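You operate a simulated robot arm through the tools that you are given. There is no shell and no other tool. Be economical: measure what you need, move in short steps, check, and stop when the job is done.

Carry out the task below with a simulated two-armed robot. There is one attempt and no reset: what you move stays moved.

JOB
Box the shrunk pack in the white carton and tape its seam.
Fine: shut both flaps, lay the strip that lies by the carton, roll it down and put the hand roller back.

Only the result counts: the job must be done as asked and must still hold three seconds after the hand-in. Knocking over, shifting, dropping, spilling or breaking anything else fails it.

ROBOT AND FRAMES
Two 7-joint arms with two-finger parallel grippers on one trunk, on a base that drives. Base frame: it is fixed to the floor where the robot stands at the start and does not move with it; the origin is under the middle of the robot, x ahead of it, y to its left, z up; the surface under the hand at the start is at about z = 78. Units: cm, rad, N and s.
The left shoulder is at the start at [8, 13.1, 94.7], the right one opposite. With the tool pointing down near the work surface each hand reaches from about 40 to 86 cm from the robot's upright axis, wherever it stands, measured 20 degrees to its own side. Places, roughly: flap four [40, -80, 100]; flap three [40, -60, 100]. Payload 1.57 kg a hand.
The tool frame of a hand sits at the grasp point between the pads (the TCP): z along the fingers, y along the line on which they close. The tips reach 3 cm beyond it. Largest opening 11 cm; finger width 2.4, thickness 1.2; the body of the gripper, 4.8 by 11.2 cm, starts 7.8 cm behind the TCP.
Orientation is that of the tool frame in the base frame, as [roll, pitch, yaw] about the fixed x, y, z axes, in that order (R = Rz(yaw) Ry(pitch) Rx(roll)). With the fingers straight down and closing along the base's y, the tool's x points along the base's -x, its y along +y and its z along -z.

CONTROLS
- The arms move only by the tool move_arm. It takes "left_moves", "right_moves" or both (then of equal length, played together; a hand with none holds still); each is a list of rows, each an object of numbers (a shift or turn left out is 0, a gripper value left out holds the last): "tx", "ty", "tz": the shift along the tool's x, y, z in cm; "wx", "wy", "wz": the turn, a rotation vector about the tool's x, y, z in rad; "claw": the closure, from 0 (fully open) to 1 (shut). In form: [{"tx": .., "ty": .., "tz": .., "wx": .., "wy": .., "wz": .., "claw": ..}, ...]. A call has 1 to 12 rows; each row shifts and turns the commanded pose from where the row before left it, along the tool's axes as they then stand. A row lasts 0.2 s, in which the tool goes at most 5 cm and 0.15 rad; a call with a longer step from one row to the next is refused whole, and so is a gripper value outside its range. Where a pose cannot be reached the arm comes as near as it can. A force on the tool above 90 N (or 10 N above the force at the start of the call, whichever is more), or a blocked arm, ends the call early, and 0.2 s more pass. Each finger travels about 10.8 cm/s and halts on what it meets, pressing with about 40 N; the grip force reading is that of the motor and also rises with nothing between the fingers. The clock runs only during rows and for 0.2 s after the last one: add rows that do not move to give the fingers time. It gives the time, the measured TCP pose, the force on the tool (base axes), the opening and the grip force at its end, in the units of the frame above (readings bear some noise), with the torque about the TCP (base axes, N m) and any sound that the robot's microphone picked up, and new pictures: "show" is both (left out), scene, wrist or none (wrist: the cameras of the hands that moved).
- Cameras (640 x 400 px; columns grow to the right, rows downward): "scene" is now at [-4.88, -4.04, 144.17]; the picture's right is [-0.53, -0.85, 0.00], its down [-0.34, 0.21, -0.92] and it looks along [0.78, -0.49, -0.40] (base axes); focal length 245 px, centre (320, 200). "left" rides on the left gripper at [7, -1.6, -14.1] in its tool frame; the picture's right is [0.23, 0.97, 0.00], its down [-0.86, 0.20, -0.48] and it looks along [-0.47, 0.11, 0.88] (tool axes); focal length 222 px, centre (320, 200). "right" rides on the right gripper at [7, 1.6, -14.1] in its tool frame; the picture's right is [-0.23, 0.97, 0.00], its down [-0.86, -0.20, -0.48] and it looks along [-0.47, -0.11, 0.88] (tool axes); focal length 222 px, centre (320, 200). There is no depth. A picture from a camera that has moved, and an enlarged one, comes with that camera's place and axes in the base frame and with its lens. The place of the scene camera against the robot may be out by one fixed shift of up to 1.8 cm in any direction.
- steer(legs): drives the robot by 1 to 6 legs, each [ahead, left, turn to the left] in cm, cm and rad, along the robot's own axes; the way and the turn of a leg run together, so that a leg with both is an arc; at most 150 cm and 3.142 rad a leg. The arms and the cameras ride along, it lands a little off, and it stops where it bumps. It gives what a move gives, and a new picture of the scene camera.
- aim_head(pan, tilt): turns the head with the scene camera to pan (to the left, within 1.902 rad either way) and tilt (down, from -0.506 to 1.204), counted from straight ahead of the robot. It gives what a move gives, and a new picture of the scene camera.
- close_up(camera, box): a new picture of the part [left, top, right, bottom] of that camera's present view, enlarged. No time passes.
- close_job(): hands the job in; it is judged then, once.

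Go step by step. Nothing tells you exact positions but the pictures and the camera data: compare them with the known pose of the tool, close in by small moves and look again before you grip or let go. The budget is 120 turns and 260 pictures, counting those below and the enlarged ones. Unless the task says otherwise, let go and move clear before handing in, and close with one line.

The tools are called after ">>>" by a JSON object that holds its "api" and its "payload". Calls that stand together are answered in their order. move_arm: Moves the arms, as the interface text tells. Its arguments: {"type":"object","properties":{"left_moves":{"type":"array","items":{"type":"object","properties":{"tx":{"type":"number"},"ty":{"type":"number"},"tz":{"type":"number"},"wx":{"type":"number"},"wy":{"type":"number"},"wz":{"type":"number"},"claw":{"type":"number"}}}},"right_moves":{"type":"array","items":{"type":"object","properties":{"tx":{"type":"number"},"ty":{"type":"number"},"tz":{"type":"number"},"wx":{"type":"number"},"wy":{"type":"number"},"wz":{"type":"number"},"claw":{"type":"number"}}}},"show":{"type":"string","enum":["both","scene","wrist","none"]}},"required":[]} The other tools are called the same way: steer (legs) drives the base; aim_head (pan, tilt) turns the head that bears the scene camera; close_up (camera, box) takes an enlarged picture of a part of a camera's view; close_job () hands the job in.

At the start:

```text
time_s: 0.0
left_eef_pos: [43.19, -2.04, 131.17]
left_orientation: [-3.141, 0.0, -3.141]
left_wrist_force: [0.3, -0.3, 0.5]
left_wrist_torque: [0.02, -0.01, 0.0]
left_gripper_width: 11.02
left_gripper_force: 0.1
right_eef_pos: [28.26, -42.66, 131.85]
right_orientation: [3.141, -0.001, 3.141]
right_wrist_force: [0.0, 0.3, 0.5]
right_wrist_torque: [0.01, -0.02, -0.02]
right_gripper_width: 10.99
right_gripper_force: 0.0
robot x, y, heading: [0.08, 0.12, 0.001]
head pan, tilt: [-0.559, 0.412]
```

scene: 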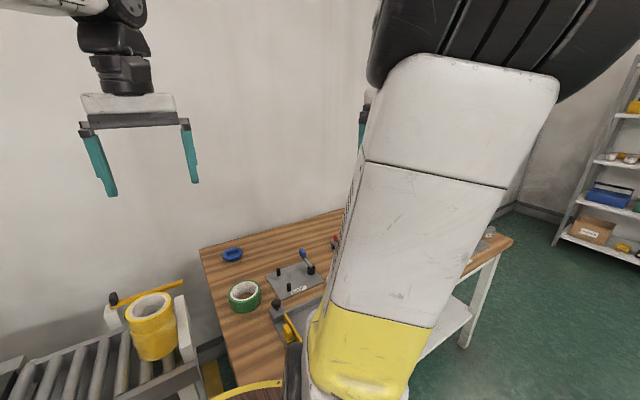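
right: 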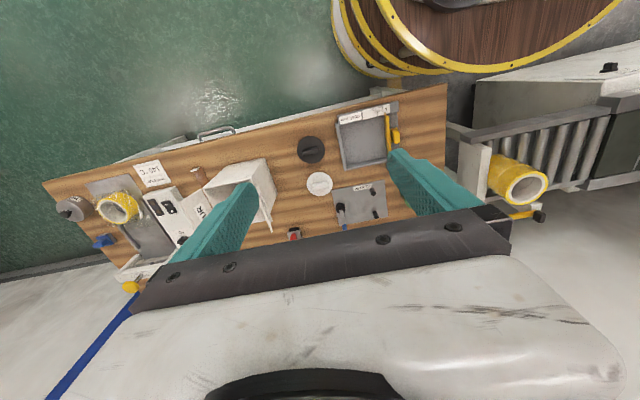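
left: 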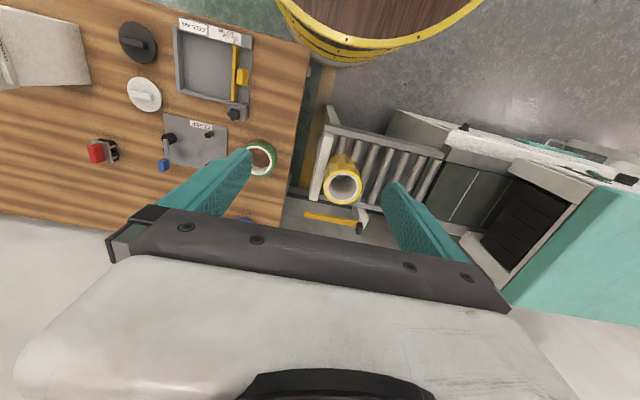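

I see a bench with a white carton, trays, tape rolls and a shrink station with a conveyor on the left. I'll enlarge the wrist views to identify things.

>>> {"api": "close_up", "payload": {"camera": "right", "box": [40, 80, 300, 290]}}

>>> {"api": "close_up", "payload": {"camera": "right", "box": [270, 80, 560, 260]}}

>>> {"api": "close_up", "payload": {"camera": "left", "box": [280, 80, 640, 290]}}

```text
1.90 times, centred on (170, 185) of right
camera zoom: at [21.27, -41.06, 145.86], right [0.23, 0.97, 0.0], down [0.86, -0.2, 0.48], along [0.47, -0.11, -0.88], focal length 423 px, centre (606, 229)
```

zoom: 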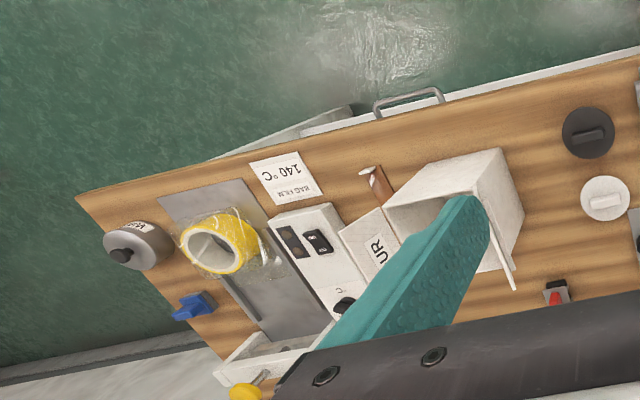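

```text
2.21 times, centred on (415, 170) of right
camera zoom: at [21.27, -41.06, 145.86], right [0.23, 0.97, 0.0], down [0.86, -0.2, 0.48], along [0.47, -0.11, -0.88], focal length 490 px, centre (110, 266)
```

zoom: 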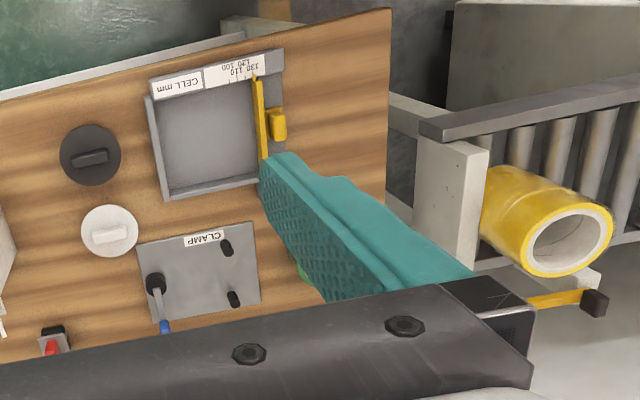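

```text
1.78 times, centred on (460, 185) of left
camera zoom: at [36.3, -3.75, 145.13], right [-0.23, 0.97, 0.0], down [0.86, 0.2, 0.48], along [0.47, 0.11, -0.88], focal length 395 px, centre (71, 227)
```

zoom: 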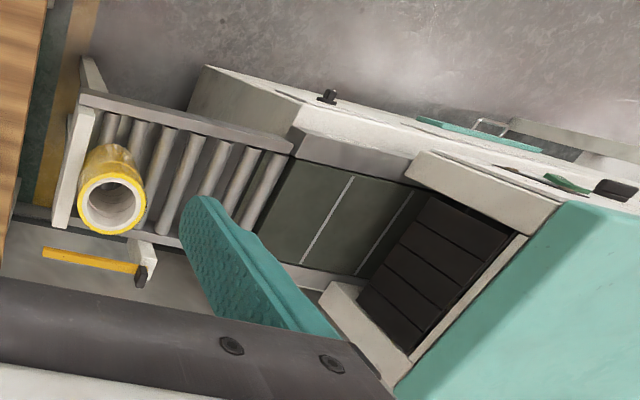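

The yellow cylinder on the roller outfeed looks like the shrunk pack, and the one at the far right has loose film. I'll look around with the head.

>>> {"api": "aim_head", "payload": {"pan": -1.0, "tilt": 0.6}}

>>> {"api": "aim_head", "payload": {"pan": 0.1, "tilt": 0.6}}

```text
time_s: 0.9
left_eef_pos: [43.32, -2.05, 131.23]
left_orientation: [3.141, -0.002, -3.14]
left_wrist_force: [-0.5, 1.0, -0.3]
left_wrist_torque: [-0.05, 0.01, 0.0]
left_gripper_width: 11.03
left_gripper_force: 0.1
right_eef_pos: [28.25, -42.63, 131.83]
right_orientation: [3.14, -0.001, 3.141]
right_wrist_force: [0.5, 0.0, 0.4]
right_wrist_torque: [-0.03, -0.03, 0.02]
right_gripper_width: 11.01
right_gripper_force: 0.0
robot x, y, heading: [0.12, -0.29, -0.002]
head pan, tilt: [-1.0, 0.6]
camera scene: at [-7.94, -6.57, 142.47], right [-0.84, -0.54, 0.0], down [-0.31, 0.47, -0.83], along [0.45, -0.69, -0.56], focal length 245 px, centre (320, 200)
```

scene: 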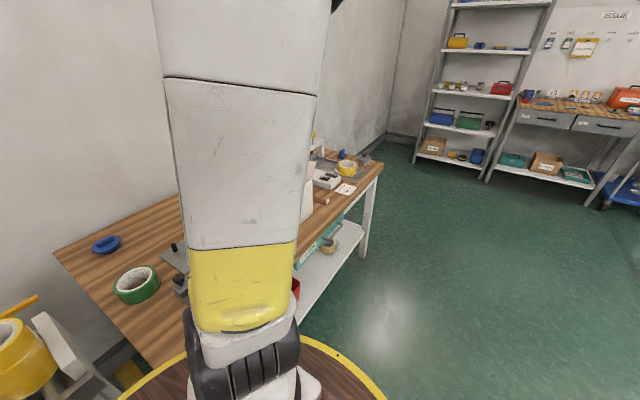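

```text
time_s: 2.2
left_eef_pos: [43.25, -2.04, 131.01]
left_orientation: [3.141, 0.0, 3.141]
left_wrist_force: [0.0, -0.1, 0.1]
left_wrist_torque: [-0.01, 0.02, -0.01]
left_gripper_width: 11.0
left_gripper_force: 0.1
right_eef_pos: [28.36, -42.63, 131.8]
right_orientation: [3.141, 0.0, -3.142]
right_wrist_force: [-0.9, 0.1, -0.2]
right_wrist_torque: [-0.02, -0.01, -0.02]
right_gripper_width: 11.01
right_gripper_force: 0.1
robot x, y, heading: [0.06, 0.05, -0.002]
head pan, tilt: [0.099, 0.6]
camera scene: at [-3.93, 1.73, 142.46], right [0.1, -1.0, 0.0], down [-0.56, -0.06, -0.82], along [0.82, 0.08, -0.57], focal length 245 px, centre (320, 200)
```

scene: 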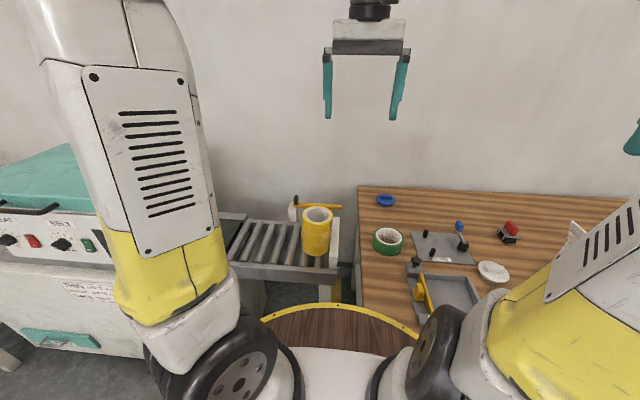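

I'll zoom on the pack and then drive right to inspect the carton.

>>> {"api": "close_up", "payload": {"camera": "scene", "box": [220, 170, 380, 290]}}

>>> {"api": "close_up", "payload": {"camera": "left", "box": [290, 120, 430, 250]}}

>>> {"api": "steer", "payload": {"legs": [[0, -50, 0]]}}

>>> {"api": "move_arm", "payload": {"right_moves": [{}], "left_moves": [{}]}}

```text
3.33 times, centred on (300, 230) of scene
camera zoom: at [-3.93, 1.73, 142.46], right [0.1, -1.0, 0.0], down [-0.56, -0.06, -0.82], along [0.82, 0.08, -0.57], focal length 818 px, centre (387, 100)
```

zoom: 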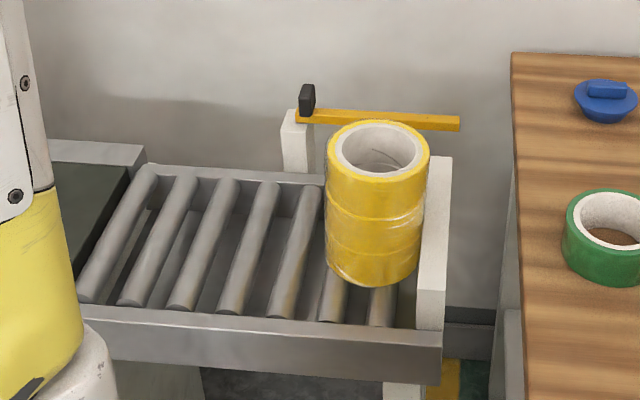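

```text
3.08 times, centred on (360, 185) of left
camera zoom: at [36.3, -3.74, 145.13], right [-0.23, 0.97, 0.0], down [0.86, 0.2, 0.48], along [0.47, 0.11, -0.88], focal length 684 px, centre (197, 246)
```

zoom: 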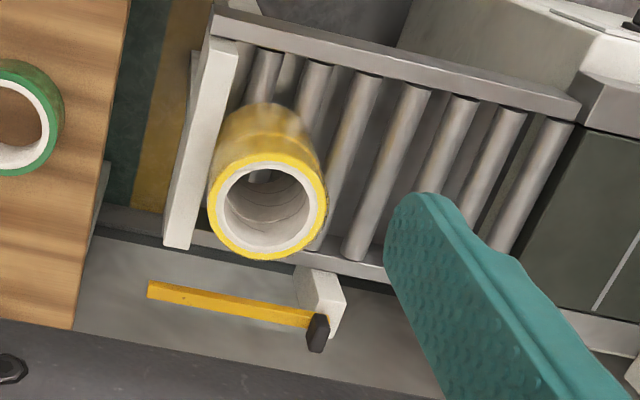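

```text
time_s: 5.2
left_eef_pos: [43.31, -52.45, 131.09]
left_orientation: [3.141, -0.002, 3.141]
left_wrist_force: [0.1, 1.1, -0.9]
left_wrist_torque: [0.0, 0.01, 0.0]
left_gripper_width: 11.01
left_gripper_force: 0.0
right_eef_pos: [28.28, -92.98, 131.83]
right_orientation: [-3.141, 0.0, 3.141]
right_wrist_force: [0.4, 0.4, -0.9]
right_wrist_torque: [-0.03, -0.01, 0.0]
right_gripper_width: 11.03
right_gripper_force: 0.0
robot x, y, heading: [0.13, -50.54, 0.001]
head pan, tilt: [0.099, 0.6]
camera scene: at [-3.92, -48.6, 142.46], right [0.1, -1.0, 0.0], down [-0.56, -0.06, -0.82], along [0.82, 0.08, -0.57], focal length 245 px, centre (320, 200)
```

scene: 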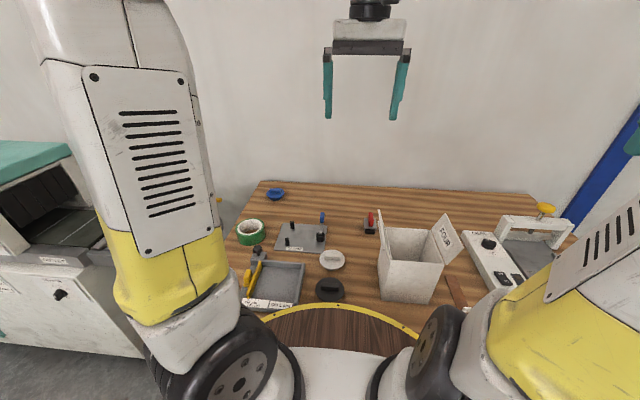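

```text
time_s: 5.6
left_eef_pos: [43.25, -52.41, 131.18]
left_orientation: [3.141, -0.001, 3.141]
left_wrist_force: [0.0, 0.3, 0.0]
left_wrist_torque: [0.0, -0.03, 0.0]
left_gripper_width: 10.98
left_gripper_force: 0.1
right_eef_pos: [28.25, -92.9, 131.8]
right_orientation: [3.141, -0.001, 3.141]
right_wrist_force: [0.0, -0.7, 0.2]
right_wrist_torque: [0.0, 0.02, -0.01]
right_gripper_width: 10.99
right_gripper_force: 0.0
robot x, y, heading: [0.3, -50.07, -0.0]
head pan, tilt: [0.099, 0.6]
camera scene: at [-3.92, -48.61, 142.46], right [0.1, -1.0, 0.0], down [-0.56, -0.06, -0.82], along [0.82, 0.08, -0.57], focal length 245 px, centre (320, 200)
camera right: at [21.27, -91.41, 145.87], right [0.23, 0.97, 0.0], down [0.85, -0.2, 0.48], along [0.47, -0.11, -0.88], focal length 222 px, centre (320, 200)
camera left: at [36.3, -54.1, 145.14], right [-0.23, 0.97, 0.0], down [0.85, 0.2, 0.48], along [0.47, 0.11, -0.88], focal length 222 px, centre (320, 200)
```

scene: 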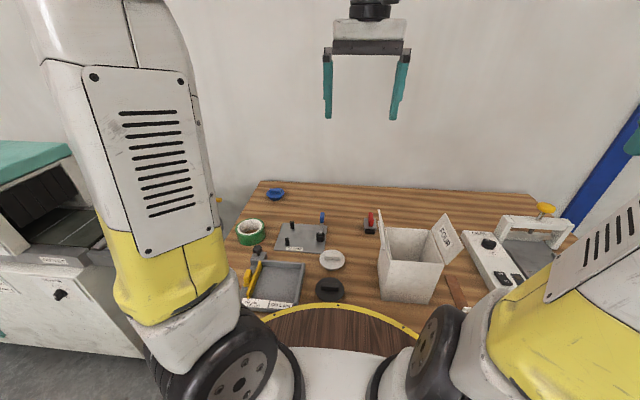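
right: 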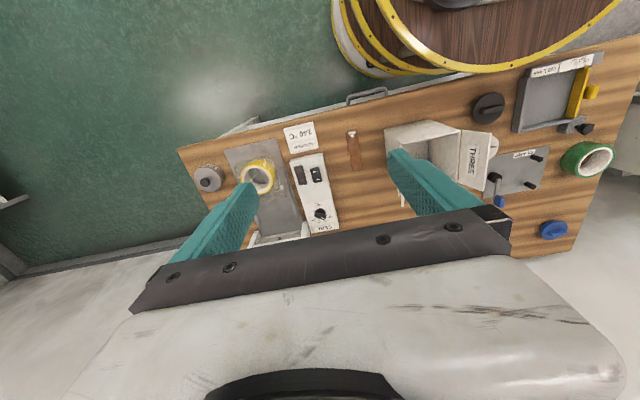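
left: 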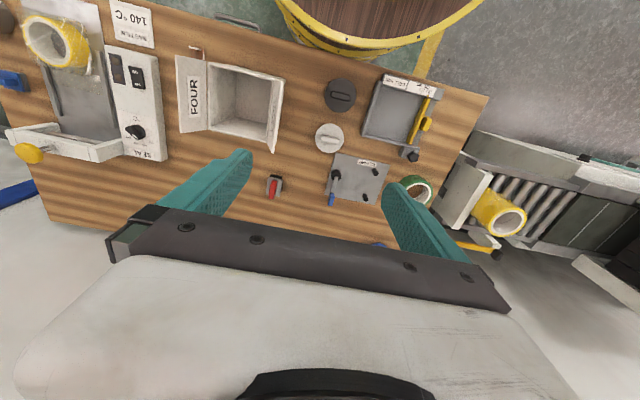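

Flaps three (left) and four (right) stand open with the seam along x. I'll zoom on the small items near the carton.

>>> {"api": "close_up", "payload": {"camera": "scene", "box": [340, 190, 500, 310]}}

>>> {"api": "close_up", "payload": {"camera": "left", "box": [150, 30, 310, 210]}}

>>> {"api": "close_up", "payload": {"camera": "right", "box": [330, 80, 530, 230]}}

>>> {"api": "close_up", "payload": {"camera": "scene", "box": [220, 180, 400, 310]}}

```text
3.33 times, centred on (420, 250) of scene
camera zoom: at [-3.92, -48.61, 142.46], right [0.1, -1.0, 0.0], down [-0.56, -0.06, -0.82], along [0.82, 0.08, -0.57], focal length 818 px, centre (-13, 33)
```

zoom: 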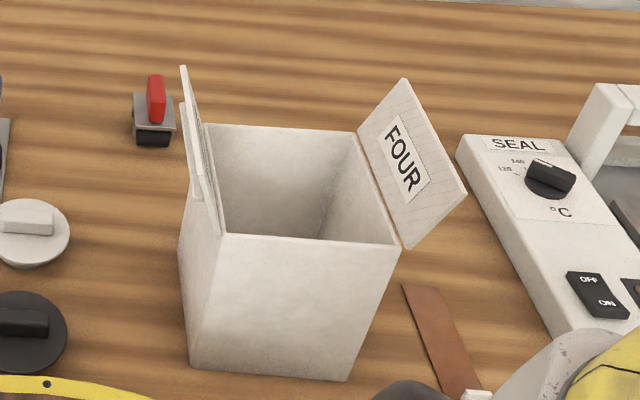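

```text
2.22 times, centred on (230, 120) of left
camera zoom: at [36.3, -54.1, 145.14], right [-0.23, 0.97, 0.0], down [0.85, 0.2, 0.48], along [0.47, 0.11, -0.88], focal length 494 px, centre (520, 378)
```

zoom: 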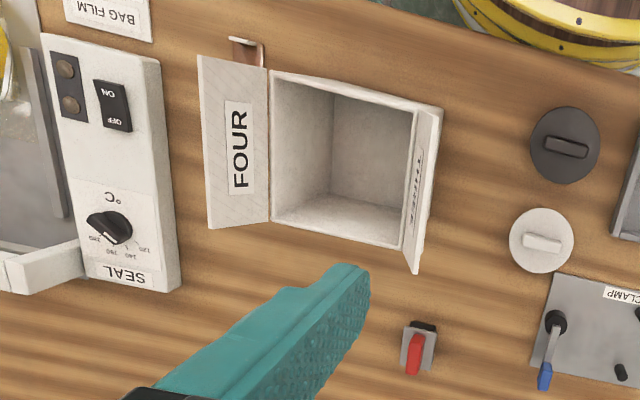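

```text
2.67 times, centred on (430, 155) of right
camera zoom: at [21.27, -91.41, 145.87], right [0.23, 0.97, 0.0], down [0.85, -0.2, 0.48], along [0.47, -0.11, -0.88], focal length 592 px, centre (27, 320)
```

zoom: 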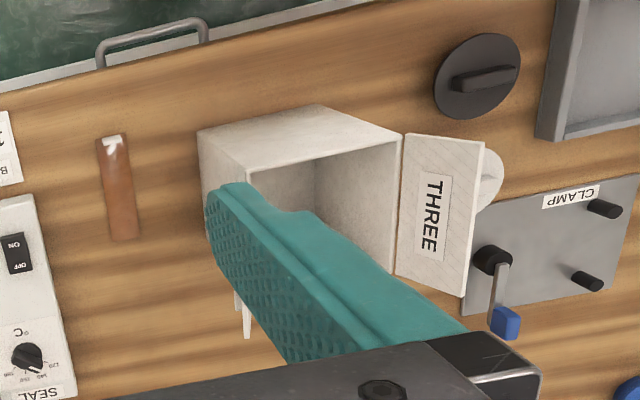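

```text
3.08 times, centred on (310, 245) of scene
camera zoom: at [-3.92, -48.61, 142.46], right [0.1, -1.0, 0.0], down [-0.56, -0.06, -0.82], along [0.82, 0.08, -0.57], focal length 755 px, centre (351, 62)
```

zoom: 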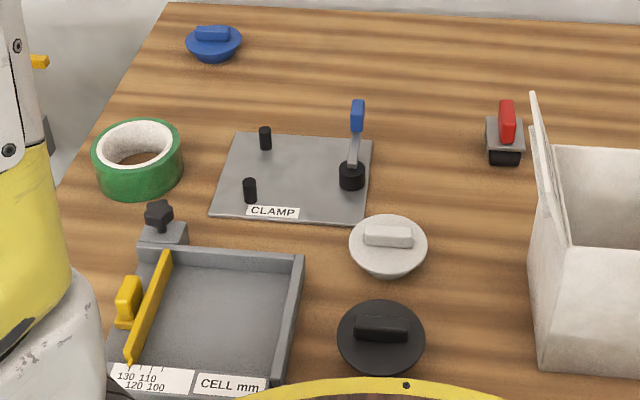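

The brown strip with the white tab lies right of the carton (about [43,-86]), the hand roller with the red handle stands behind-left of it; carton is about 13×13×17 centred near [45,-69]. I'll drive back to the pack.

>>> {"api": "steer", "payload": {"legs": [[0, 38, 0]]}}

>>> {"api": "move_arm", "payload": {"left_moves": [{"ty": 4, "tx": -2}, {"ty": 4, "tx": -2}, {"ty": 4, "tx": -2}, {"ty": 4, "tx": -2, "tz": 2}], "show": "wrist"}}

```text
time_s: 8.0
left_eef_pos: [43.24, -13.75, 131.11]
left_orientation: [-3.14, -0.002, 3.139]
left_wrist_force: [0.4, 0.5, 0.8]
left_wrist_torque: [0.02, 0.01, 0.01]
left_gripper_width: 11.0
left_gripper_force: 0.1
right_eef_pos: [28.2, -54.39, 131.76]
right_orientation: [-3.141, 0.003, 3.139]
right_wrist_force: [-0.3, 0.1, 0.1]
right_wrist_torque: [0.0, -0.02, -0.02]
right_gripper_width: 11.03
right_gripper_force: 0.1
robot x, y, heading: [0.0, -11.7, -0.002]
head pan, tilt: [0.099, 0.6]
camera scene: at [-3.9, -9.96, 142.46], right [0.1, -1.0, 0.0], down [-0.56, -0.06, -0.83], along [0.82, 0.08, -0.57], focal length 245 px, centre (320, 200)
```

scene: 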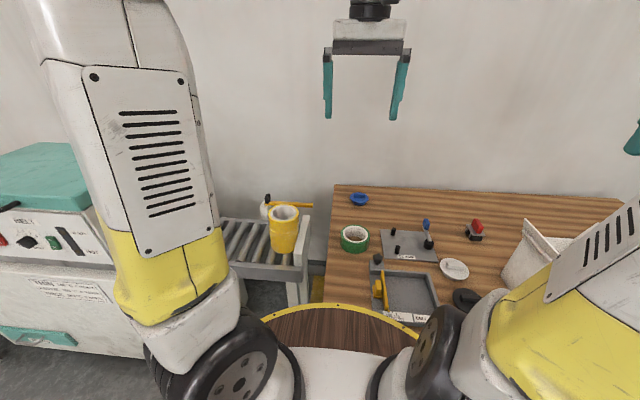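

```text
time_s: 9.0
left_eef_pos: [51.28, 2.12, 129.02]
left_orientation: [3.14, -0.001, 3.141]
left_wrist_force: [-1.5, -0.9, 0.1]
left_wrist_torque: [0.02, -0.03, -0.02]
left_gripper_width: 11.02
left_gripper_force: 0.1
right_eef_pos: [28.37, -54.42, 131.86]
right_orientation: [-3.141, -0.001, 3.141]
right_wrist_force: [-0.8, 0.1, 0.0]
right_wrist_torque: [0.0, -0.03, 0.02]
right_gripper_width: 11.02
right_gripper_force: 0.1
robot x, y, heading: [0.06, -11.86, -0.003]
head pan, tilt: [0.099, 0.6]
camera left: at [44.32, 0.39, 143.16], right [-0.22, 0.97, 0.0], down [0.86, 0.2, 0.48], along [0.47, 0.11, -0.88], focal length 222 px, centre (320, 200)
```

left: 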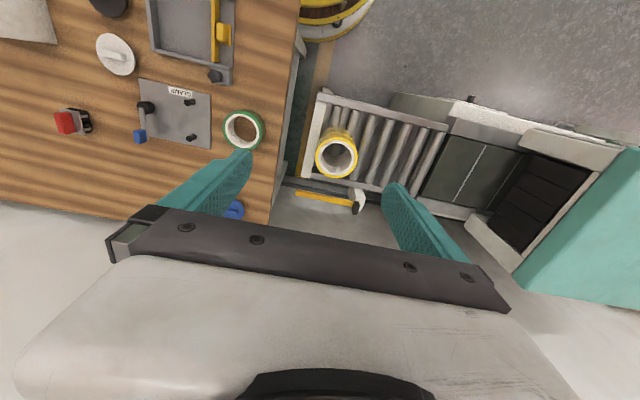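

Triangulated, the pack's top ring centres at about [57.3, 6.9, 97.8]. I'll move over it and turn the hand 45° checks later; look first.

>>> {"api": "move_arm", "payload": {"left_moves": [{"tx": -3, "ty": 2.4, "tz": 2}, {"tx": -3, "ty": 2.4, "tz": 3}, {"tz": 4}, {"tz": 4}, {}], "show": "both"}}

>>> {"api": "close_up", "payload": {"camera": "left", "box": [230, 60, 430, 190]}}

```text
time_s: 10.2
left_eef_pos: [57.21, 6.8, 116.0]
left_orientation: [-3.141, 0.002, 3.137]
left_wrist_force: [-0.1, 1.0, 1.1]
left_wrist_torque: [0.01, -0.03, 0.01]
left_gripper_width: 10.98
left_gripper_force: 0.1
right_eef_pos: [28.37, -54.35, 131.77]
right_orientation: [-3.14, 0.0, 3.14]
right_wrist_force: [0.0, 0.5, 0.4]
right_wrist_torque: [0.03, -0.02, -0.03]
right_gripper_width: 11.0
right_gripper_force: 0.1
robot x, y, heading: [-0.21, -12.07, -0.005]
head pan, tilt: [0.099, 0.6]
camera scene: at [-3.89, -9.95, 142.46], right [0.1, -1.0, 0.0], down [-0.56, -0.06, -0.82], along [0.82, 0.08, -0.57], focal length 245 px, centre (320, 200)
camera left: at [50.27, 5.2, 130.11], right [-0.23, 0.97, 0.0], down [0.86, 0.2, 0.48], along [0.47, 0.11, -0.88], focal length 222 px, centre (320, 200)
```

scene: 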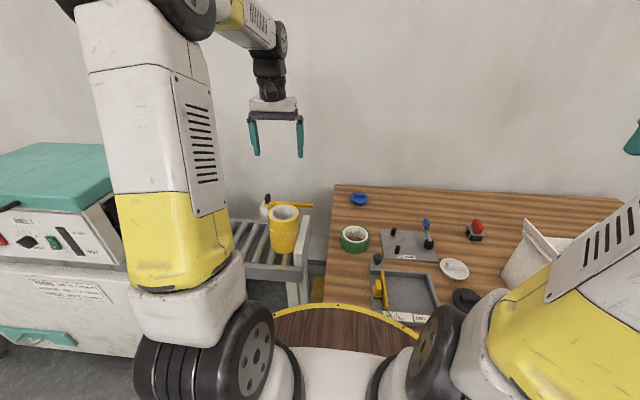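
left: 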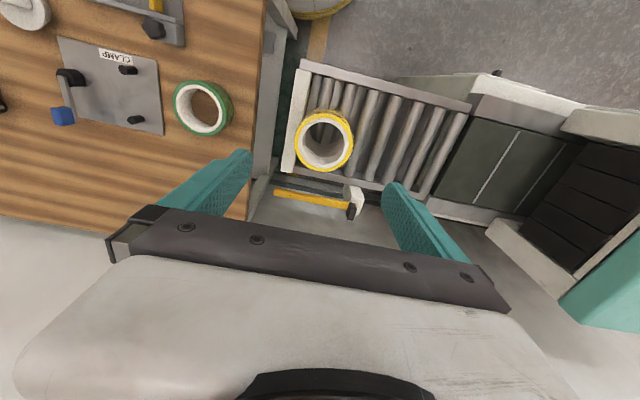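

```text
3.08 times, centred on (330, 125) of left
camera zoom: at [50.27, 5.2, 130.11], right [-0.23, 0.97, 0.0], down [0.86, 0.2, 0.48], along [0.47, 0.11, -0.88], focal length 684 px, centre (289, 431)
```

zoom: 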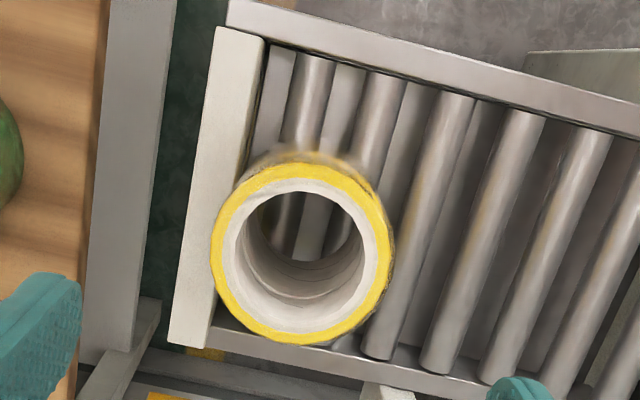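

The core is open at the top; the pack is ~10 cm wide against the end stop on its right. I'll turn the hand 90° so the fingers close along x, clear of the stop.

>>> {"api": "move_arm", "payload": {"left_moves": [{"wz": 0.143, "tx": -1, "ty": 0.5}, {"wz": 0.143}, {"wz": 0.143}, {"wz": 0.143}, {"wz": 0.143}, {"wz": 0.143}, {"wz": 0.143}, {"wz": 0.143}, {"wz": 0.143}, {"wz": 0.143}, {"wz": 0.141}, {}], "show": "both"}}

>>> {"api": "close_up", "payload": {"camera": "left", "box": [230, 60, 430, 190]}}

```text
time_s: 12.8
left_eef_pos: [58.26, 7.41, 116.0]
left_orientation: [-3.142, 0.001, 1.568]
left_wrist_force: [0.0, 0.5, -0.5]
left_wrist_torque: [-0.02, 0.02, 0.02]
left_gripper_width: 10.98
left_gripper_force: 0.1
right_eef_pos: [28.33, -54.36, 131.77]
right_orientation: [-3.141, -0.001, 3.14]
right_wrist_force: [0.6, 0.3, 0.6]
right_wrist_torque: [0.0, 0.0, 0.02]
right_gripper_width: 11.0
right_gripper_force: 0.1
robot x, y, heading: [0.3, -11.42, -0.002]
head pan, tilt: [0.099, 0.6]
camera scene: at [-3.9, -9.95, 142.46], right [0.1, -1.0, 0.0], down [-0.56, -0.06, -0.82], along [0.82, 0.08, -0.57], focal length 245 px, centre (320, 200)
camera left: at [56.73, 14.39, 130.12], right [0.97, 0.22, 0.0], down [0.2, -0.86, 0.48], along [0.11, -0.47, -0.88], focal length 222 px, centre (320, 200)
```

scene: 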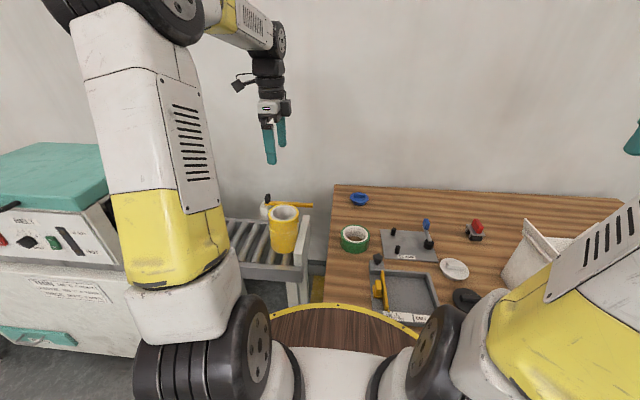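
left: 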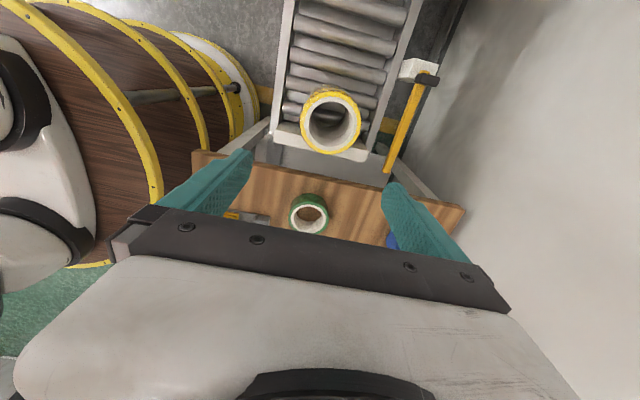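

```text
3.08 times, centred on (330, 125) of left
camera zoom: at [56.73, 14.39, 130.12], right [0.97, 0.22, 0.0], down [0.2, -0.86, 0.48], along [0.11, -0.47, -0.88], focal length 684 px, centre (289, 431)
```

zoom: 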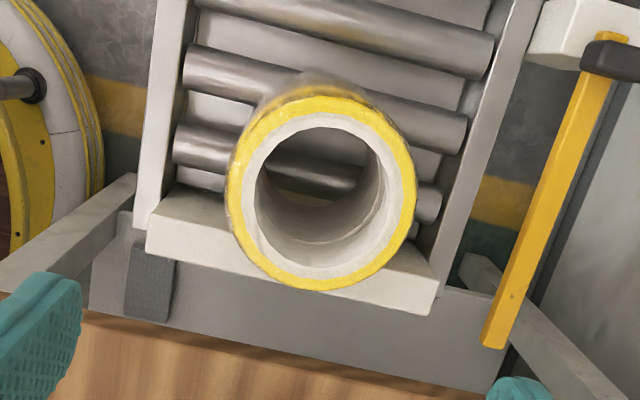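

Triangulation now gives the ring centre near [60.1, 8.1, 90.5], diameter ~10.3. I'll centre and descend part way.

>>> {"api": "move_arm", "payload": {"left_moves": [{"tx": 0.7, "ty": 1.8}, {"tz": 4}, {"tz": 4}, {"tz": 4}, {"tz": 4}, {}, {}], "show": "both"}}

>>> {"api": "close_up", "payload": {"camera": "left", "box": [160, 20, 460, 220]}}

>>> {"api": "close_up", "payload": {"camera": "scene", "box": [220, 150, 360, 260]}}

```text
time_s: 14.4
left_eef_pos: [60.17, 8.2, 100.13]
left_orientation: [-3.141, -0.001, 1.57]
left_wrist_force: [0.2, 0.3, -0.4]
left_wrist_torque: [-0.01, 0.04, -0.04]
left_gripper_width: 11.01
left_gripper_force: 0.0
right_eef_pos: [28.2, -54.42, 131.85]
right_orientation: [-3.141, -0.001, 3.141]
right_wrist_force: [-0.2, 1.2, -0.1]
right_wrist_torque: [0.01, 0.01, -0.02]
right_gripper_width: 10.99
right_gripper_force: 0.0
robot x, y, heading: [-0.0, -11.65, 0.0]
head pan, tilt: [0.099, 0.6]
camera scene: at [-3.89, -9.95, 142.46], right [0.1, -1.0, 0.0], down [-0.56, -0.06, -0.82], along [0.82, 0.08, -0.57], focal length 245 px, centre (320, 200)
camera left: at [58.59, 15.05, 114.18], right [0.97, 0.23, 0.0], down [0.2, -0.86, 0.48], along [0.11, -0.47, -0.88], focal length 222 px, centre (320, 200)
```

scene: 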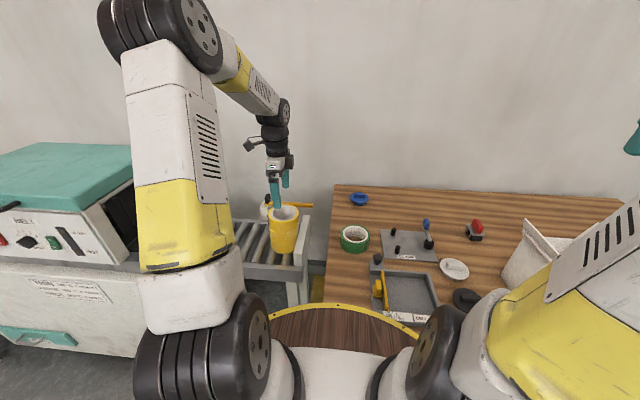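
left: 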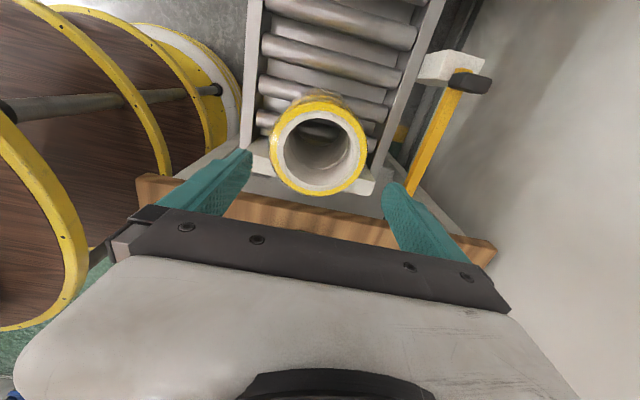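

```text
2.00 times, centred on (310, 120) of left
camera zoom: at [58.59, 15.05, 114.18], right [0.97, 0.23, 0.0], down [0.2, -0.86, 0.48], along [0.11, -0.47, -0.88], focal length 444 px, centre (340, 360)
```

zoom: 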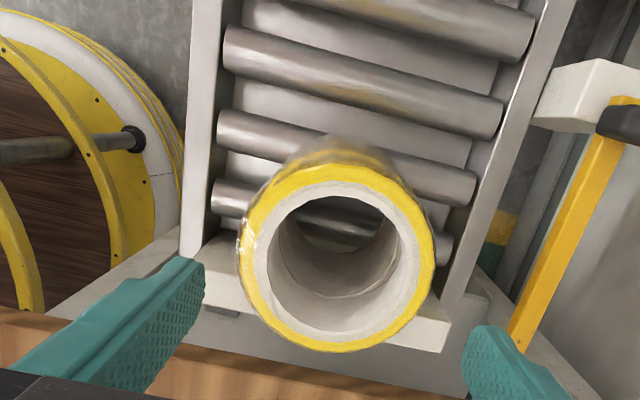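

```text
3.64 times, centred on (290, 205) of scene
camera zoom: at [-3.89, -9.95, 142.46], right [0.1, -1.0, 0.0], down [-0.56, -0.06, -0.82], along [0.82, 0.08, -0.57], focal length 892 px, centre (429, 182)
```

zoom: 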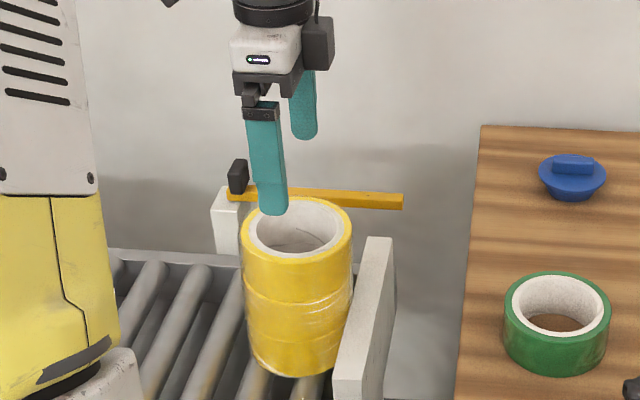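

The pack is too near the full opening to straddle, so I'll pinch its wall instead (wall ~1.9 cm, core ~7 cm). I'll partly close and centre over the near wall.

>>> {"api": "move_arm", "payload": {"left_moves": [{"ty": -2.1, "tx": -0.1, "claw": 0.55}, {"ty": -2.1}, {"tz": 2}, {"tz": 2}, {}, {}], "show": "wrist"}}

>>> {"api": "close_up", "payload": {"camera": "left", "box": [200, 60, 440, 220]}}

>>> {"api": "close_up", "payload": {"camera": "scene", "box": [220, 150, 360, 260]}}

```text
time_s: 15.8
left_eef_pos: [56.02, 8.12, 95.98]
left_orientation: [-3.141, 0.0, 1.571]
left_wrist_force: [0.1, -0.1, 1.0]
left_wrist_torque: [-0.01, 0.03, -0.01]
left_gripper_width: 4.93
left_gripper_force: 0.0
right_eef_pos: [28.33, -54.43, 131.85]
right_orientation: [3.139, 0.0, 3.141]
right_wrist_force: [-0.3, -0.4, 0.7]
right_wrist_torque: [0.0, -0.04, -0.01]
right_gripper_width: 11.0
right_gripper_force: 0.2
robot x, y, heading: [0.23, -11.96, 0.0]
head pan, tilt: [0.099, 0.6]
camera left: at [54.37, 15.03, 110.13], right [0.97, 0.23, 0.0], down [0.2, -0.86, 0.48], along [0.11, -0.47, -0.88], focal length 222 px, centre (320, 200)
```

left: 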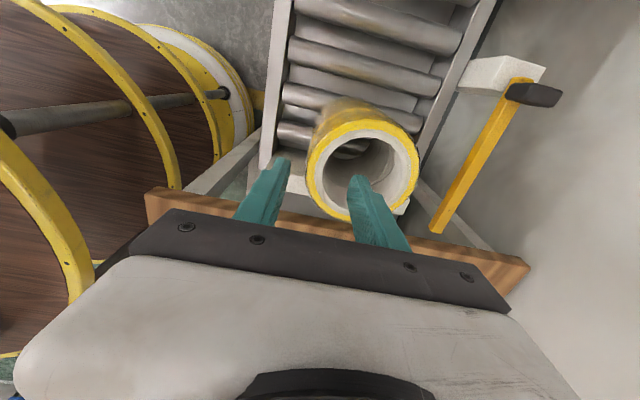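

```text
2.50 times, centred on (320, 140) of left
camera zoom: at [54.37, 15.03, 110.13], right [0.97, 0.23, 0.0], down [0.2, -0.86, 0.48], along [0.11, -0.47, -0.88], focal length 555 px, centre (320, 350)
```

zoom: 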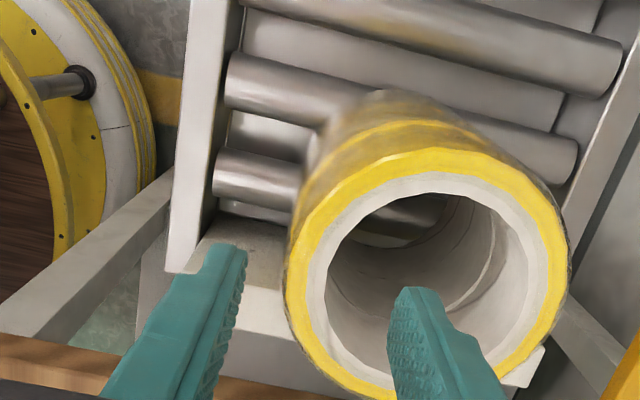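

```text
3.64 times, centred on (290, 205) of scene
camera zoom: at [-3.89, -9.95, 142.46], right [0.1, -1.0, 0.0], down [-0.56, -0.06, -0.82], along [0.82, 0.08, -0.57], focal length 892 px, centre (429, 182)
```

zoom: 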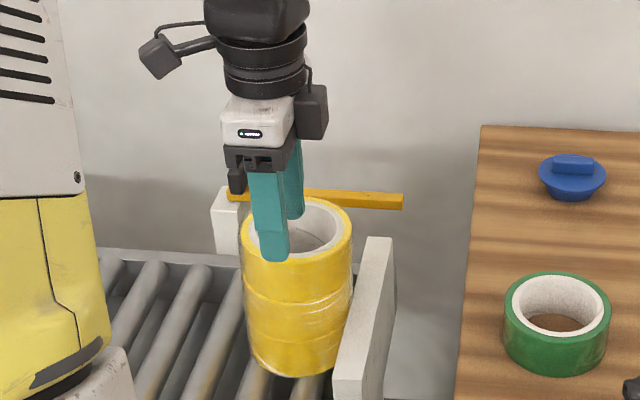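

Fingers straddle the near wall well; descend about 7 cm and pinch.

>>> {"api": "move_arm", "payload": {"left_moves": [{"tz": 2.5}, {"tz": 2.5}, {"tz": 2}, {}], "show": "wrist"}}

>>> {"api": "close_up", "payload": {"camera": "scene", "box": [220, 150, 360, 260]}}

```text
time_s: 16.8
left_eef_pos: [55.77, 8.16, 89.13]
left_orientation: [3.141, 0.0, 1.569]
left_wrist_force: [0.3, 0.5, 0.4]
left_wrist_torque: [0.0, 0.03, 0.0]
left_gripper_width: 4.97
left_gripper_force: 0.1
right_eef_pos: [28.22, -54.39, 131.76]
right_orientation: [-3.141, 0.0, 3.14]
right_wrist_force: [-0.2, -0.7, -0.2]
right_wrist_torque: [0.04, 0.04, -0.02]
right_gripper_width: 11.01
right_gripper_force: 0.0
robot x, y, heading: [-0.09, -11.93, 0.004]
head pan, tilt: [0.099, 0.6]
camera left: at [54.22, 15.04, 103.18], right [0.97, 0.23, 0.0], down [0.2, -0.86, 0.48], along [0.11, -0.47, -0.88], focal length 222 px, centre (320, 200)
```

left: 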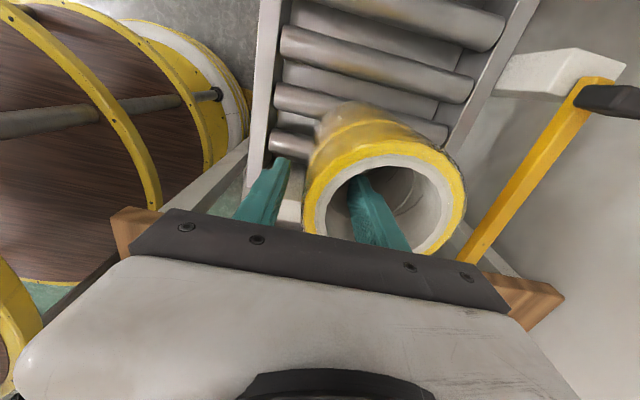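

```text
3.64 times, centred on (290, 205) of scene
camera zoom: at [-3.9, -9.95, 142.46], right [0.1, -1.0, 0.0], down [-0.56, -0.06, -0.82], along [0.82, 0.08, -0.57], focal length 892 px, centre (429, 182)
```

zoom: 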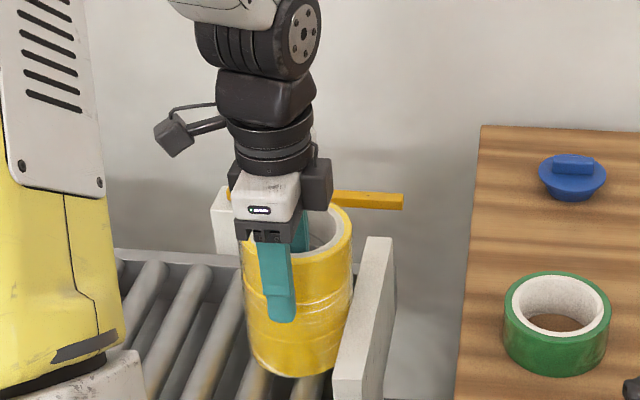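

The inner finger is in the core; I'll raise 2 cm so the gripper body will stay above the carton rim later, then pinch.

>>> {"api": "move_arm", "payload": {"left_moves": [{"tz": -2}, {"claw": 0.7}, {"claw": 0.85}, {"claw": 1.0}, {}, {}], "show": "wrist"}}

>>> {"api": "close_up", "payload": {"camera": "scene", "box": [220, 150, 360, 260]}}

```text
time_s: 18.2
left_eef_pos: [55.97, 8.19, 91.11]
left_orientation: [3.139, 0.0, 1.57]
left_wrist_force: [-0.4, -0.9, -0.7]
left_wrist_torque: [0.07, 0.01, 0.02]
left_gripper_width: 1.44
left_gripper_force: 30.3
right_eef_pos: [28.28, -54.36, 131.74]
right_orientation: [-3.141, 0.0, 3.141]
right_wrist_force: [-0.1, 0.4, 0.0]
right_wrist_torque: [-0.01, 0.01, 0.04]
right_gripper_width: 11.0
right_gripper_force: 0.0
robot x, y, heading: [0.29, -11.26, -0.001]
head pan, tilt: [0.099, 0.6]
camera left: at [54.28, 15.11, 105.21], right [0.97, 0.23, 0.0], down [0.2, -0.86, 0.48], along [0.11, -0.47, -0.88], focal length 222 px, centre (320, 200)
```

left: 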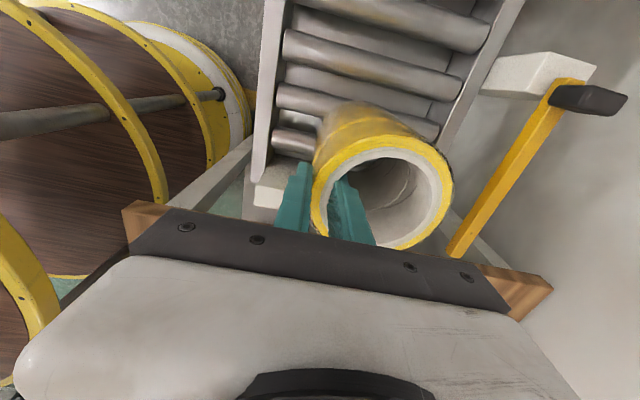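

```text
3.64 times, centred on (290, 205) of scene
camera zoom: at [-3.89, -9.95, 142.46], right [0.1, -1.0, 0.0], down [-0.56, -0.06, -0.82], along [0.82, 0.08, -0.57], focal length 892 px, centre (429, 182)
```

zoom: 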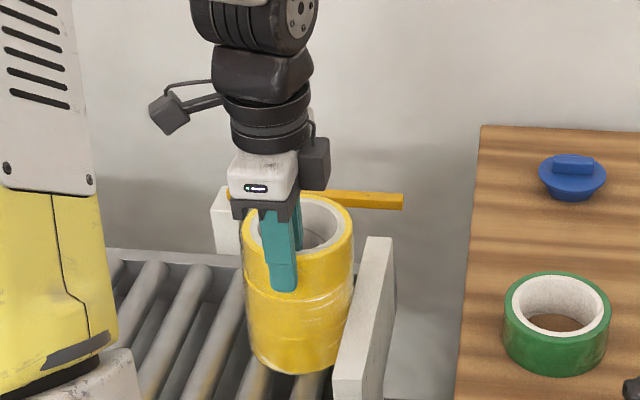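

Gripped (1.44 cm wall). Lift slowly.

>>> {"api": "move_arm", "payload": {"left_moves": [{"tz": -0.7}, {"tz": -1}, {"tz": -1.5}, {"tz": -2}, {}], "show": "both"}}

>>> {"api": "close_up", "payload": {"camera": "scene", "box": [220, 150, 360, 260]}}

```text
time_s: 19.4
left_eef_pos: [55.91, 8.09, 96.41]
left_orientation: [-3.141, 0.0, 1.572]
left_wrist_force: [0.3, -0.1, -5.2]
left_wrist_torque: [-0.04, 0.22, -0.02]
left_gripper_width: 1.47
left_gripper_force: 31.0
right_eef_pos: [28.3, -54.41, 131.75]
right_orientation: [3.142, 0.0, 3.141]
right_wrist_force: [0.7, -0.1, -1.1]
right_wrist_torque: [-0.03, 0.01, 0.0]
right_gripper_width: 10.98
right_gripper_force: 0.0
robot x, y, heading: [0.02, -11.81, -0.003]
head pan, tilt: [0.099, 0.6]
camera scene: at [-3.88, -9.94, 142.46], right [0.1, -1.0, 0.0], down [-0.56, -0.06, -0.82], along [0.82, 0.08, -0.57], focal length 245 px, centre (320, 200)
camera left: at [54.27, 14.96, 110.38], right [0.97, 0.23, 0.0], down [0.2, -0.85, 0.48], along [0.11, -0.47, -0.88], focal length 222 px, centre (320, 200)
```

scene: 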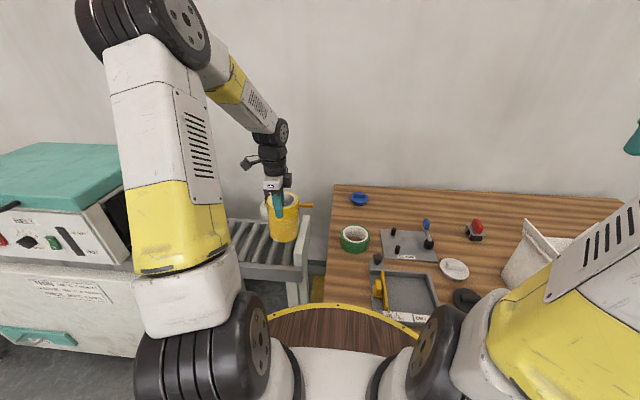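
left: 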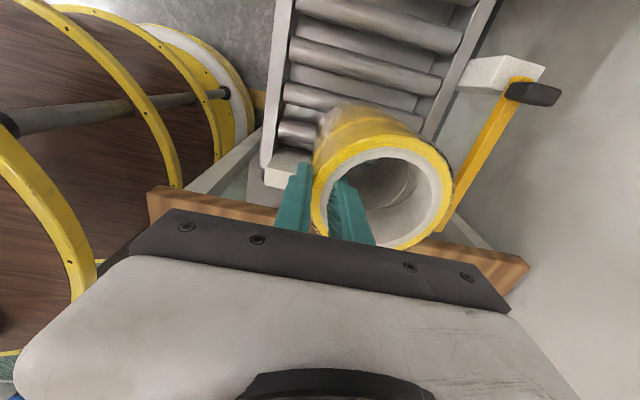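

```text
3.64 times, centred on (290, 205) of scene
camera zoom: at [-3.88, -9.94, 142.46], right [0.1, -1.0, 0.0], down [-0.56, -0.06, -0.82], along [0.82, 0.08, -0.57], focal length 892 px, centre (429, 182)
```

zoom: 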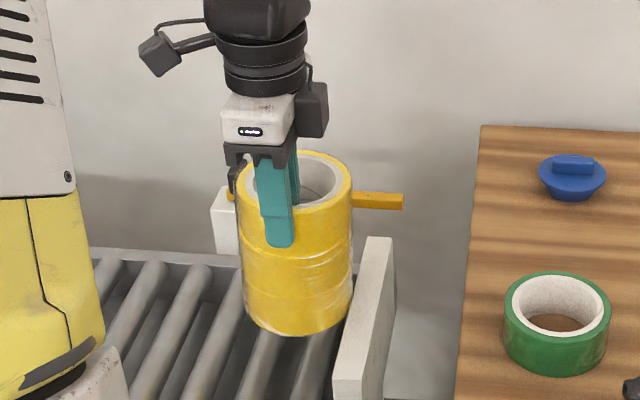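

The pack hangs firmly (5 N). I'll raise it to travel height, yawing to 135° on the way, then drive to the carton.

>>> {"api": "move_arm", "payload": {"left_moves": [{"tz": -3}, {"tz": -3.5}, {"tz": -3.5}, {"tz": -3.5}, {"tz": -3.5}, {"tz": -3.5, "wz": -0.1}, {"tz": -3, "wz": -0.13}, {"tz": -3, "wz": -0.14}, {"tz": -2, "wz": -0.14}, {"wz": -0.14}, {"wz": -0.135}, {}], "show": "wrist"}}

>>> {"api": "steer", "payload": {"legs": [[-8, -76, 0]]}}

```text
time_s: 22.0
left_eef_pos: [55.89, 8.16, 124.74]
left_orientation: [-3.141, -0.001, 2.356]
left_wrist_force: [0.9, 0.6, -5.5]
left_wrist_torque: [-0.23, 0.18, 0.04]
left_gripper_width: 1.43
left_gripper_force: 31.2
right_eef_pos: [28.32, -54.35, 131.81]
right_orientation: [-3.141, -0.001, 3.14]
right_wrist_force: [0.5, 1.1, -0.6]
right_wrist_torque: [-0.02, 0.0, 0.03]
right_gripper_width: 10.98
right_gripper_force: 0.1
robot x, y, heading: [0.22, -11.58, -0.006]
head pan, tilt: [0.099, 0.6]
camera left: at [49.88, 11.83, 138.81], right [0.53, 0.85, 0.0], down [0.75, -0.46, 0.48], along [0.41, -0.25, -0.88], focal length 222 px, centre (320, 200)
```

left: 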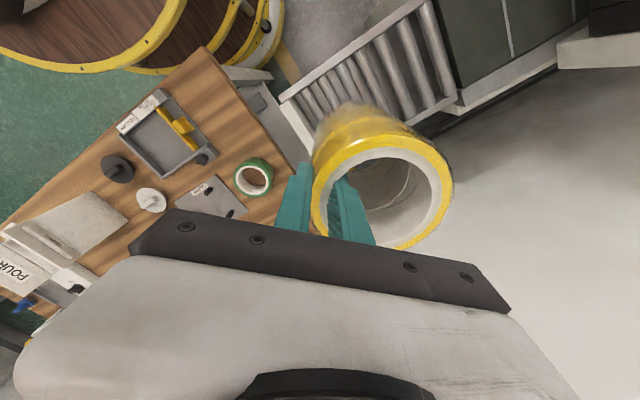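

```text
time_s: 26.1
left_eef_pos: [47.56, -68.4, 124.68]
left_orientation: [-3.141, 0.0, 2.342]
left_wrist_force: [-0.2, 0.2, -4.9]
left_wrist_torque: [-0.21, 0.17, 0.01]
left_gripper_width: 1.48
left_gripper_force: 30.8
right_eef_pos: [19.22, -130.58, 131.81]
right_orientation: [3.141, -0.001, 3.13]
right_wrist_force: [0.2, 0.0, 0.4]
right_wrist_torque: [-0.02, 0.02, -0.02]
right_gripper_width: 11.02
right_gripper_force: 0.1
robot x, y, heading: [-8.45, -87.61, -0.012]
head pan, tilt: [0.099, 0.6]
camera scene: at [-12.41, -85.78, 142.46], right [0.09, -1.0, 0.0], down [-0.56, -0.05, -0.82], along [0.82, 0.07, -0.57], focal length 245 px, centre (320, 200)
```

scene: 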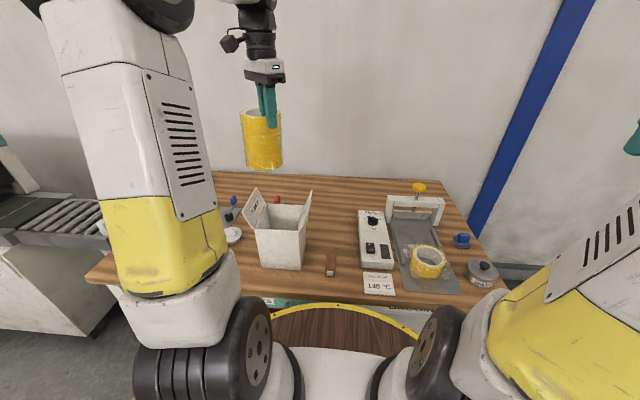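

Now the carton is in view; I'll zoom in both cameras.

>>> {"api": "close_up", "payload": {"camera": "scene", "box": [210, 170, 370, 290]}}

>>> {"api": "close_up", "payload": {"camera": "left", "box": [0, 0, 640, 400]}}

```text
3.33 times, centred on (290, 230) of scene
camera zoom: at [-12.41, -85.78, 142.46], right [0.09, -1.0, 0.0], down [-0.56, -0.05, -0.82], along [0.82, 0.07, -0.57], focal length 818 px, centre (420, 100)
```

zoom: 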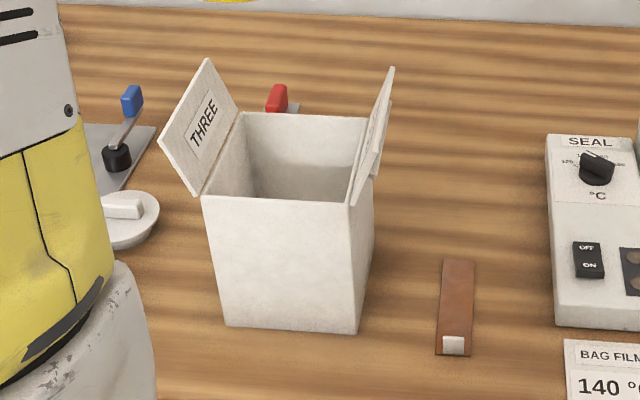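

```text
1.00 times, centred on (320, 200) of left (not enlarged: the box is as wide or as high as the picture)
camera zoom: at [41.63, -64.65, 138.8], right [0.54, 0.84, 0.0], down [0.74, -0.47, 0.48], along [0.4, -0.26, -0.88], focal length 222 px, centre (320, 200)
```

zoom: 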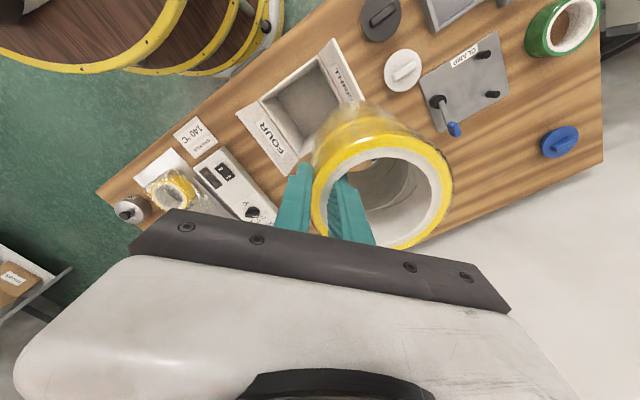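

>>> {"api": "close_up", "payload": {"camera": "left", "box": [220, 20, 400, 180]}}

>>> {"api": "close_up", "payload": {"camera": "scene", "box": [200, 50, 320, 180]}}

```text
2.50 times, centred on (310, 100) of left
camera zoom: at [41.63, -64.65, 138.8], right [0.54, 0.84, 0.0], down [0.74, -0.47, 0.48], along [0.4, -0.26, -0.88], focal length 555 px, centre (345, 450)
```

zoom: 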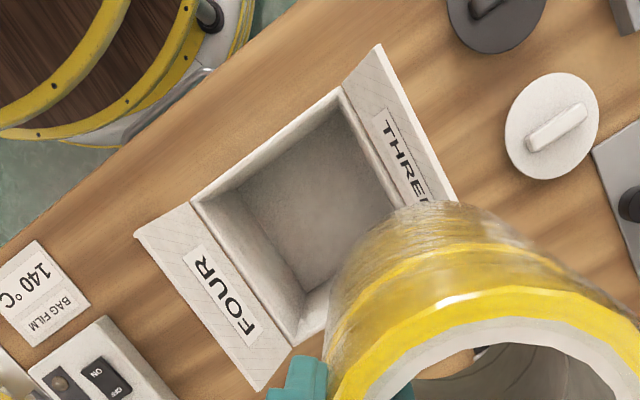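

```text
3.08 times, centred on (260, 115) of scene
camera zoom: at [-12.41, -85.78, 142.46], right [0.09, -1.0, 0.0], down [-0.56, -0.05, -0.82], along [0.82, 0.07, -0.57], focal length 755 px, centre (505, 462)
```

zoom: 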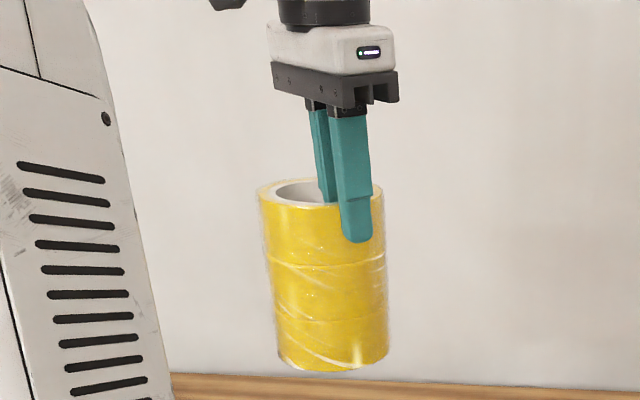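

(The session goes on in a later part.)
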